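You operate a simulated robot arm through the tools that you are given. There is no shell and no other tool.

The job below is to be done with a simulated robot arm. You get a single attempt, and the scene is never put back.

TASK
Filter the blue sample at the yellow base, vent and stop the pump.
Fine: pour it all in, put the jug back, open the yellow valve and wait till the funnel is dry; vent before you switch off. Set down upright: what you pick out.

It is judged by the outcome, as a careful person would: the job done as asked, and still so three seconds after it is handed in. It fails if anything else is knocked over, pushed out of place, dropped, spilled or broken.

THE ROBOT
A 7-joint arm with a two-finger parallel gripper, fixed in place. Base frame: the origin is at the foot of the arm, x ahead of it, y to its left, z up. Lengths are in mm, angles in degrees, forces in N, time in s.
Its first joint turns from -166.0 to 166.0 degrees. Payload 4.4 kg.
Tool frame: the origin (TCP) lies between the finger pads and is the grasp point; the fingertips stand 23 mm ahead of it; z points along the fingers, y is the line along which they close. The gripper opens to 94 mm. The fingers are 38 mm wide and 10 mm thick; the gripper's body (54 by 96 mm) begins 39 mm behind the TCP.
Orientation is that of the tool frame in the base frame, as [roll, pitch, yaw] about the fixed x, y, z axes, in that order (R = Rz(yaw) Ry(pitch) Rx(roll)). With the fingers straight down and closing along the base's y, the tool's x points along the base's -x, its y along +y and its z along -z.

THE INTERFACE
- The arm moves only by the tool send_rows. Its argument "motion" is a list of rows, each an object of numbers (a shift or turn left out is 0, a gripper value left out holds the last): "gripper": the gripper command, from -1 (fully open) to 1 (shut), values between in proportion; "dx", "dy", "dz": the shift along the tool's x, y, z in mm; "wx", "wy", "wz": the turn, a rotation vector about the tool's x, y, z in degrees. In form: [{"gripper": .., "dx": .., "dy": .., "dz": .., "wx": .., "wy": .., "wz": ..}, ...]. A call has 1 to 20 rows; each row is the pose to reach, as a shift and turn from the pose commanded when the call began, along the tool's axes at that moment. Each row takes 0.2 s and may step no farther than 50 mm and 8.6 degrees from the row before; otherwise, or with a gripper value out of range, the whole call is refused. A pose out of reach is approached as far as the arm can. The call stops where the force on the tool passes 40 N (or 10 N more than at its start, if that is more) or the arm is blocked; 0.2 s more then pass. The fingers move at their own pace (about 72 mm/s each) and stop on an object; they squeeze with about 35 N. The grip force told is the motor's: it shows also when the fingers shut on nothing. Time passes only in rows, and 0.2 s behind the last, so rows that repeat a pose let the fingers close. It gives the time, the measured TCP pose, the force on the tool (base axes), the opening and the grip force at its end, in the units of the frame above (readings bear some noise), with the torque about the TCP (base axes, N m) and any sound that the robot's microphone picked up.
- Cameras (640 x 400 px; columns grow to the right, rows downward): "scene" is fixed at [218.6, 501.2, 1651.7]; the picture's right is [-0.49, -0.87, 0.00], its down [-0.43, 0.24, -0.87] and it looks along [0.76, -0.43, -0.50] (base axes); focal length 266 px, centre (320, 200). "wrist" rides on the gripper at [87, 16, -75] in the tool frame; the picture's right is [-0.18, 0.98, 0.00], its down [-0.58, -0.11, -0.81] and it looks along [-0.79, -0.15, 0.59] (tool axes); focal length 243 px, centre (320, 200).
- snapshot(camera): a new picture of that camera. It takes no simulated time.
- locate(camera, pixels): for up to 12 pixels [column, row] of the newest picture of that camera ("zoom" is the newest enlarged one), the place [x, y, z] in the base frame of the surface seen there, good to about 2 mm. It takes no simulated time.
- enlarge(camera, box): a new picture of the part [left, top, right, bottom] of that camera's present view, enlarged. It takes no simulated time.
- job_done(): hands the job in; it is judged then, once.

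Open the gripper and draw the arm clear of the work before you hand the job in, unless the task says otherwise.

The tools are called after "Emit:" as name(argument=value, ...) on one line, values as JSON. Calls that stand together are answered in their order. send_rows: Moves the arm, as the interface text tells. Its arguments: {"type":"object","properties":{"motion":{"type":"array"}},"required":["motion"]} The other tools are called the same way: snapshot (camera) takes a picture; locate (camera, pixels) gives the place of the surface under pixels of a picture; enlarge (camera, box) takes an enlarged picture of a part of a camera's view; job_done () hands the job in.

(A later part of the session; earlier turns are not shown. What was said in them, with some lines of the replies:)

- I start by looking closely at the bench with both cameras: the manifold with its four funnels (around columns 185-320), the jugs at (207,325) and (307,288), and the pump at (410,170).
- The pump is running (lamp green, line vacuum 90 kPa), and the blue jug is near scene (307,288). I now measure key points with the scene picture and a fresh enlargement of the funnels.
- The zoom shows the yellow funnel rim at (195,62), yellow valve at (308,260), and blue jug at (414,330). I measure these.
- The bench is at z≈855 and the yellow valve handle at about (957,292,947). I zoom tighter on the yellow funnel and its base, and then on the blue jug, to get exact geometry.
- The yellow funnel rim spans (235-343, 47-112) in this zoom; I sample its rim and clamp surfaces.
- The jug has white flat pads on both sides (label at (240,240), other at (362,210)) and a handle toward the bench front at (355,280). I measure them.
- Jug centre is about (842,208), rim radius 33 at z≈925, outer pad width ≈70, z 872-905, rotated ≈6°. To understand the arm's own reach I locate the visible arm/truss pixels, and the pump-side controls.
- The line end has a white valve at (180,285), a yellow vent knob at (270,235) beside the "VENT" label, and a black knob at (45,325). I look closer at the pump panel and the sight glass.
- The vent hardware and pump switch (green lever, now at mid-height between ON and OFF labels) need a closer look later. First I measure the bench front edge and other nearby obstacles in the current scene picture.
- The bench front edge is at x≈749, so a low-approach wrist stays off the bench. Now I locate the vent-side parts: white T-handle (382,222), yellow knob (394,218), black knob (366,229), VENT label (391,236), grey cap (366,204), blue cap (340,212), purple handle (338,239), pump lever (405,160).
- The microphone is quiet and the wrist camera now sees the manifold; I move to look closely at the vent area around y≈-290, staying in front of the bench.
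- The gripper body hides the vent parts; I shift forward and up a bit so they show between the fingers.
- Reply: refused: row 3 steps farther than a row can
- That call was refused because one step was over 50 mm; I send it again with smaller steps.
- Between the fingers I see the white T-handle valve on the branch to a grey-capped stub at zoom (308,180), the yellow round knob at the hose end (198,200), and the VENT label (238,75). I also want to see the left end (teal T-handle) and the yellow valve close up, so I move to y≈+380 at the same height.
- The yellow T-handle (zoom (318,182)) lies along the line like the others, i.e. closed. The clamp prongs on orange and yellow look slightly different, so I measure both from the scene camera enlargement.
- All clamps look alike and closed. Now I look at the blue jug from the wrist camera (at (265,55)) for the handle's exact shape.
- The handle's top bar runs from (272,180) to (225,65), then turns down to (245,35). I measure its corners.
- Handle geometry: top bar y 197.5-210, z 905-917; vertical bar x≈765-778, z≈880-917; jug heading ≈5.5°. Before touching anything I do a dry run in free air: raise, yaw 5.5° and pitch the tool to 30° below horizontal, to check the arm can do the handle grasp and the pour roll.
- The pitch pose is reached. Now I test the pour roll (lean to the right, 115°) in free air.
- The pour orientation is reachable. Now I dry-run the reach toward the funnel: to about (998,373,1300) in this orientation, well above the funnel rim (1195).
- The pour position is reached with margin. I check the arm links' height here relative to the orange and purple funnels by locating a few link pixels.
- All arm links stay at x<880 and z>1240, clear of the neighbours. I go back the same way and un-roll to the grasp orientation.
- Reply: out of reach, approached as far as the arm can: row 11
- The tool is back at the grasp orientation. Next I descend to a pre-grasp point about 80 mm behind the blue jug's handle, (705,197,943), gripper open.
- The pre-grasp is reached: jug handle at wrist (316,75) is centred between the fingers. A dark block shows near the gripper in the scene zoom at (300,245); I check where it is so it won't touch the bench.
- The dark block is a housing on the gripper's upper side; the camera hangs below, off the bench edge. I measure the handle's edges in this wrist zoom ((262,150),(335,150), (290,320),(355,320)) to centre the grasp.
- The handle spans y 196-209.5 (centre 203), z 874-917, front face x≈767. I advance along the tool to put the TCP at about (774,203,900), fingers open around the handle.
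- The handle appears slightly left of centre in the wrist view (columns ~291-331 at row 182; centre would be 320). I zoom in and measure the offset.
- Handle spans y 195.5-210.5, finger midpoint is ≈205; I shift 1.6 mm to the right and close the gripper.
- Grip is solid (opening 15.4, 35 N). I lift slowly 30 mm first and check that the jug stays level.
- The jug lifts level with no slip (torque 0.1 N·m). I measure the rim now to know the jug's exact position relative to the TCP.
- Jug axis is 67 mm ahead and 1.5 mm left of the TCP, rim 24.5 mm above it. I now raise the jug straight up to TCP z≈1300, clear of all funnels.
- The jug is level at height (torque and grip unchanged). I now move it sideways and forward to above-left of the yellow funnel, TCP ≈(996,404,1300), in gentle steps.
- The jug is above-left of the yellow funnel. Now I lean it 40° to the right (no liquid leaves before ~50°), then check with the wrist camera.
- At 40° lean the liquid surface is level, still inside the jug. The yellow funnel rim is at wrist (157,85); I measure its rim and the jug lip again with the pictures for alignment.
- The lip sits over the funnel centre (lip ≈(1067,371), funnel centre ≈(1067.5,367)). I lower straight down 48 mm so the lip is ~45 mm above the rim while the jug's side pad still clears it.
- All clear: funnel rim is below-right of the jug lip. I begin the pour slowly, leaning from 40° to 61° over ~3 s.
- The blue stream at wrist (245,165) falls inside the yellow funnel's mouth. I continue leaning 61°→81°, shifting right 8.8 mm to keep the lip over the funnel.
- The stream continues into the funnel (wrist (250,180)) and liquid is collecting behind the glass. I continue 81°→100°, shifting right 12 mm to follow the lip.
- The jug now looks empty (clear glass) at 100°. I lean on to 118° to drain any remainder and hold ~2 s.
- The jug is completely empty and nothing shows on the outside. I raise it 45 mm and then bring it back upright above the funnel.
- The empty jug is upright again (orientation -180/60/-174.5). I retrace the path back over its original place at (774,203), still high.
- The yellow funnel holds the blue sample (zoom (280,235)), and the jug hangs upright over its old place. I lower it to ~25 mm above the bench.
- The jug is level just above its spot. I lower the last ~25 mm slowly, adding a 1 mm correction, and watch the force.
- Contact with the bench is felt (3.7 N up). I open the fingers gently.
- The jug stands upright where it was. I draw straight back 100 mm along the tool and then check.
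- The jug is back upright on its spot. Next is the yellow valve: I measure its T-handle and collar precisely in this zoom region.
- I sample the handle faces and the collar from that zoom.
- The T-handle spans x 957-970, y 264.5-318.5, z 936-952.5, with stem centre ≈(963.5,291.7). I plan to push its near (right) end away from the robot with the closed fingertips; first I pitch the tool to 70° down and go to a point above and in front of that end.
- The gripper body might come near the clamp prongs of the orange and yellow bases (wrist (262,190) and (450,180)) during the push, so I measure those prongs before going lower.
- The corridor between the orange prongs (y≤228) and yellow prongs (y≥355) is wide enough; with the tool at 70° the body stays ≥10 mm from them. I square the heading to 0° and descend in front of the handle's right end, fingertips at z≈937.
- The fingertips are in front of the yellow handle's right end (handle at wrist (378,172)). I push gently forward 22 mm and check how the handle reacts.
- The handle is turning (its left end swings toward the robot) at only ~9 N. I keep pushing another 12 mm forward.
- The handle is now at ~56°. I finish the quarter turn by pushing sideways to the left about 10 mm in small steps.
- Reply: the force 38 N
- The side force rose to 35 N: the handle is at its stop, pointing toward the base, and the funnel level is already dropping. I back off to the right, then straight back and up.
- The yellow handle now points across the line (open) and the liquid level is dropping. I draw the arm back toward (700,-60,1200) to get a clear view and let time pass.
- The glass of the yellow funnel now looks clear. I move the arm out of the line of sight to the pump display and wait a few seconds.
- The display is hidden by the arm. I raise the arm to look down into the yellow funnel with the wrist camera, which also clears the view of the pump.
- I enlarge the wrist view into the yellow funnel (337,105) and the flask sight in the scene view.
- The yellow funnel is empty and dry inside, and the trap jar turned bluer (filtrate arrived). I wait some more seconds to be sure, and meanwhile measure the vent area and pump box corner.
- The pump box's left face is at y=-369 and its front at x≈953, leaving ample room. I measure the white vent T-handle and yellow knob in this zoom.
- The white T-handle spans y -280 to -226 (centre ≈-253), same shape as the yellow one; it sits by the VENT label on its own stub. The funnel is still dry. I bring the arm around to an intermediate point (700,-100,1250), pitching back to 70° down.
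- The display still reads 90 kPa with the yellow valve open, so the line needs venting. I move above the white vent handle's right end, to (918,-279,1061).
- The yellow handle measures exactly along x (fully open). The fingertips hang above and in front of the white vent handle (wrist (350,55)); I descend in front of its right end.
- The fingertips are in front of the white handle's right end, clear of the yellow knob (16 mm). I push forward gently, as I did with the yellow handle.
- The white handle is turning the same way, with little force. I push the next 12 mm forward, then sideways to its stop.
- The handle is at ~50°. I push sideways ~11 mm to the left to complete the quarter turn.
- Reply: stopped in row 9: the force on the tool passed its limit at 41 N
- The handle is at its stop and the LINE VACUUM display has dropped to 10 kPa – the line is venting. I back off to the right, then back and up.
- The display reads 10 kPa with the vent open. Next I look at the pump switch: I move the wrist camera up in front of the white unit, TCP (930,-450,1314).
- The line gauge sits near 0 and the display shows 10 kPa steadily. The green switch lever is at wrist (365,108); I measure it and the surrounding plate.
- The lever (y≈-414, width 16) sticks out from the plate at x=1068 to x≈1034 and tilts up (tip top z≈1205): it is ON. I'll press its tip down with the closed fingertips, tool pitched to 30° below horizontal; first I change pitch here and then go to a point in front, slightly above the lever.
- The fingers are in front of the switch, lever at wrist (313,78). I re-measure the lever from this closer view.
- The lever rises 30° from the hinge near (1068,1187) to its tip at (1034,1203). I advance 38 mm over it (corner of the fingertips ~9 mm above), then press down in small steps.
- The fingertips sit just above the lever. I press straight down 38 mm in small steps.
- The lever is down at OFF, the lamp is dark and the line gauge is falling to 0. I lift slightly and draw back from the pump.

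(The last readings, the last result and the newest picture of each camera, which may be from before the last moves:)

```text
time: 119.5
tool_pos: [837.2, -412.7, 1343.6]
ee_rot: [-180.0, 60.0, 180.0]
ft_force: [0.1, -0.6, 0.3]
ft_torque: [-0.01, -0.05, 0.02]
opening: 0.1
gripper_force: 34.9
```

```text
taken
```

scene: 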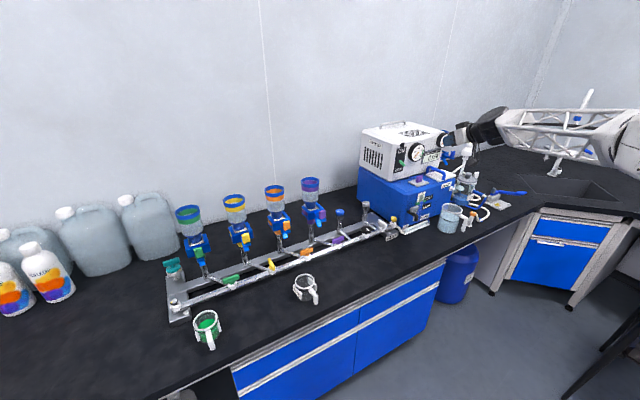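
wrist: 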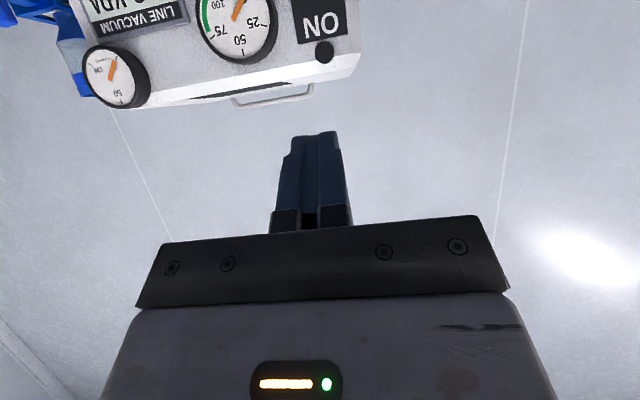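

Everything looks in order. I move the arm to a clear resting pose around (600,0,1500), tool down, opening the gripper on the way.

Emit:
send_rows(motion=[{"gripper": 1, "dx": -1.4, "dy": 34.4, "dz": -23.6, "wy": 5}, {"dx": -2.8, "dy": 68.8, "dz": -47.2, "wy": 10}, {"gripper": -1, "dx": -4.2, "dy": 103.2, "dz": -70.8, "wy": 15}, {"dx": -5.5, "dy": 137.6, "dz": -94.4, "wy": 20}, {"dx": -6.9, "dy": 172, "dz": -118, "wy": 25}, {"dx": -8.3, "dy": 206.4, "dz": -141.6, "wy": 30}, {"dx": -9.7, "dy": 240.7, "dz": -165.2, "wy": 35}, {"dx": -11.1, "dy": 275.1, "dz": -188.8, "wy": 40}, {"dx": -12.5, "dy": 309.5, "dz": -212.4, "wy": 45}, {"dx": -13.8, "dy": 343.9, "dz": -236, "wy": 50}, {"dx": -15.2, "dy": 378.3, "dz": -259.6, "wy": 55}, {"dx": -16.6, "dy": 412.7, "dz": -283.2, "wy": 60}, {"dx": -16.6, "dy": 412.7, "dz": -283.2, "wy": 60}])

Emit:
snapshot(camera="scene")

Emit:
enlarge(camera="scene", box=[350, 120, 470, 250])

Emit:
enlarge(camera="scene", box=[160, 180, 340, 350])

```text
time: 122.3
tool_pos: [600.8, -0.0, 1497.6]
ee_rot: [-180.0, -0.1, 179.9]
ft_force: [0.8, -0.4, 0.8]
ft_torque: [0.0, 0.01, -0.02]
opening: 93.8
gripper_force: 0.0
```

```text
taken
```

scene: 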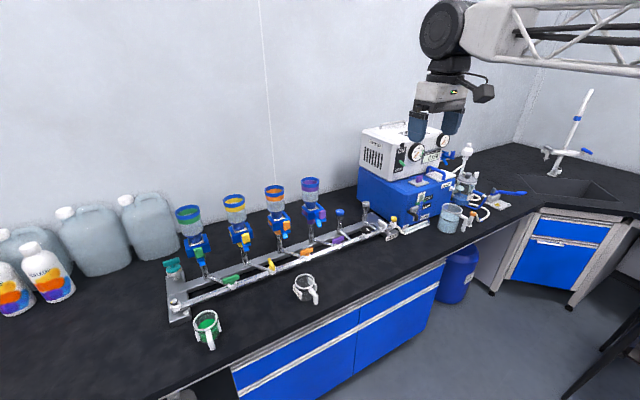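

```text
3.08 times, centred on (410, 185) of scene
```

zoom: 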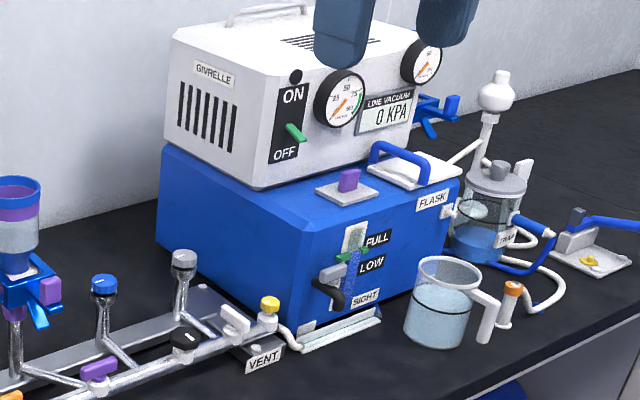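

```text
2.35 times, centred on (250, 265) of scene
```

zoom: 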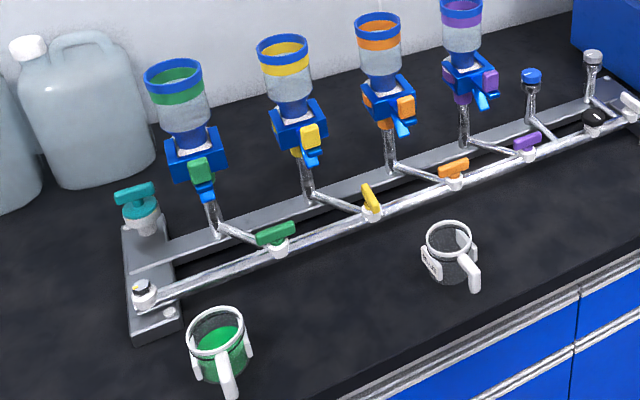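

The final check shows the pump lamp dark and its lever at OFF, with the display at 0 kPa. The vent and yellow valves are open and the yellow funnel is dry. The blue jug stands empty and upright on its original spot, the green jug and the rest are untouched, and the gripper is open and clear. I hand the job in.

Emit:
job_done()

```text
The job is handed in.
```

The blue sample has been filtered at the yellow base, the line vented and the pump stopped, and I have handed the job in.

- **Pour:** All of the blue sample went into the yellow funnel. I saw no spills, and the empty jug is back upright within a few millimetres of where it stood.
- **Filtering:** I turned the yellow valve fully open and waited until the funnel looked dry inside. The liquid in the trap jar also turned bluer, so the filtrate went through.
- **Vent:** I took the white handle beside the VENT label to be the vent and opened it to its stop. The line vacuum then fell from 90 to 10 kPa.
- **Pump:** With the vent open, I pressed the switch lever down to OFF. The lamp went dark and the display read 0 kPa.

I left the yellow and vent valves open, since you didn't ask for them to be closed. The arm is drawn back over the front of the bench with the gripper open.
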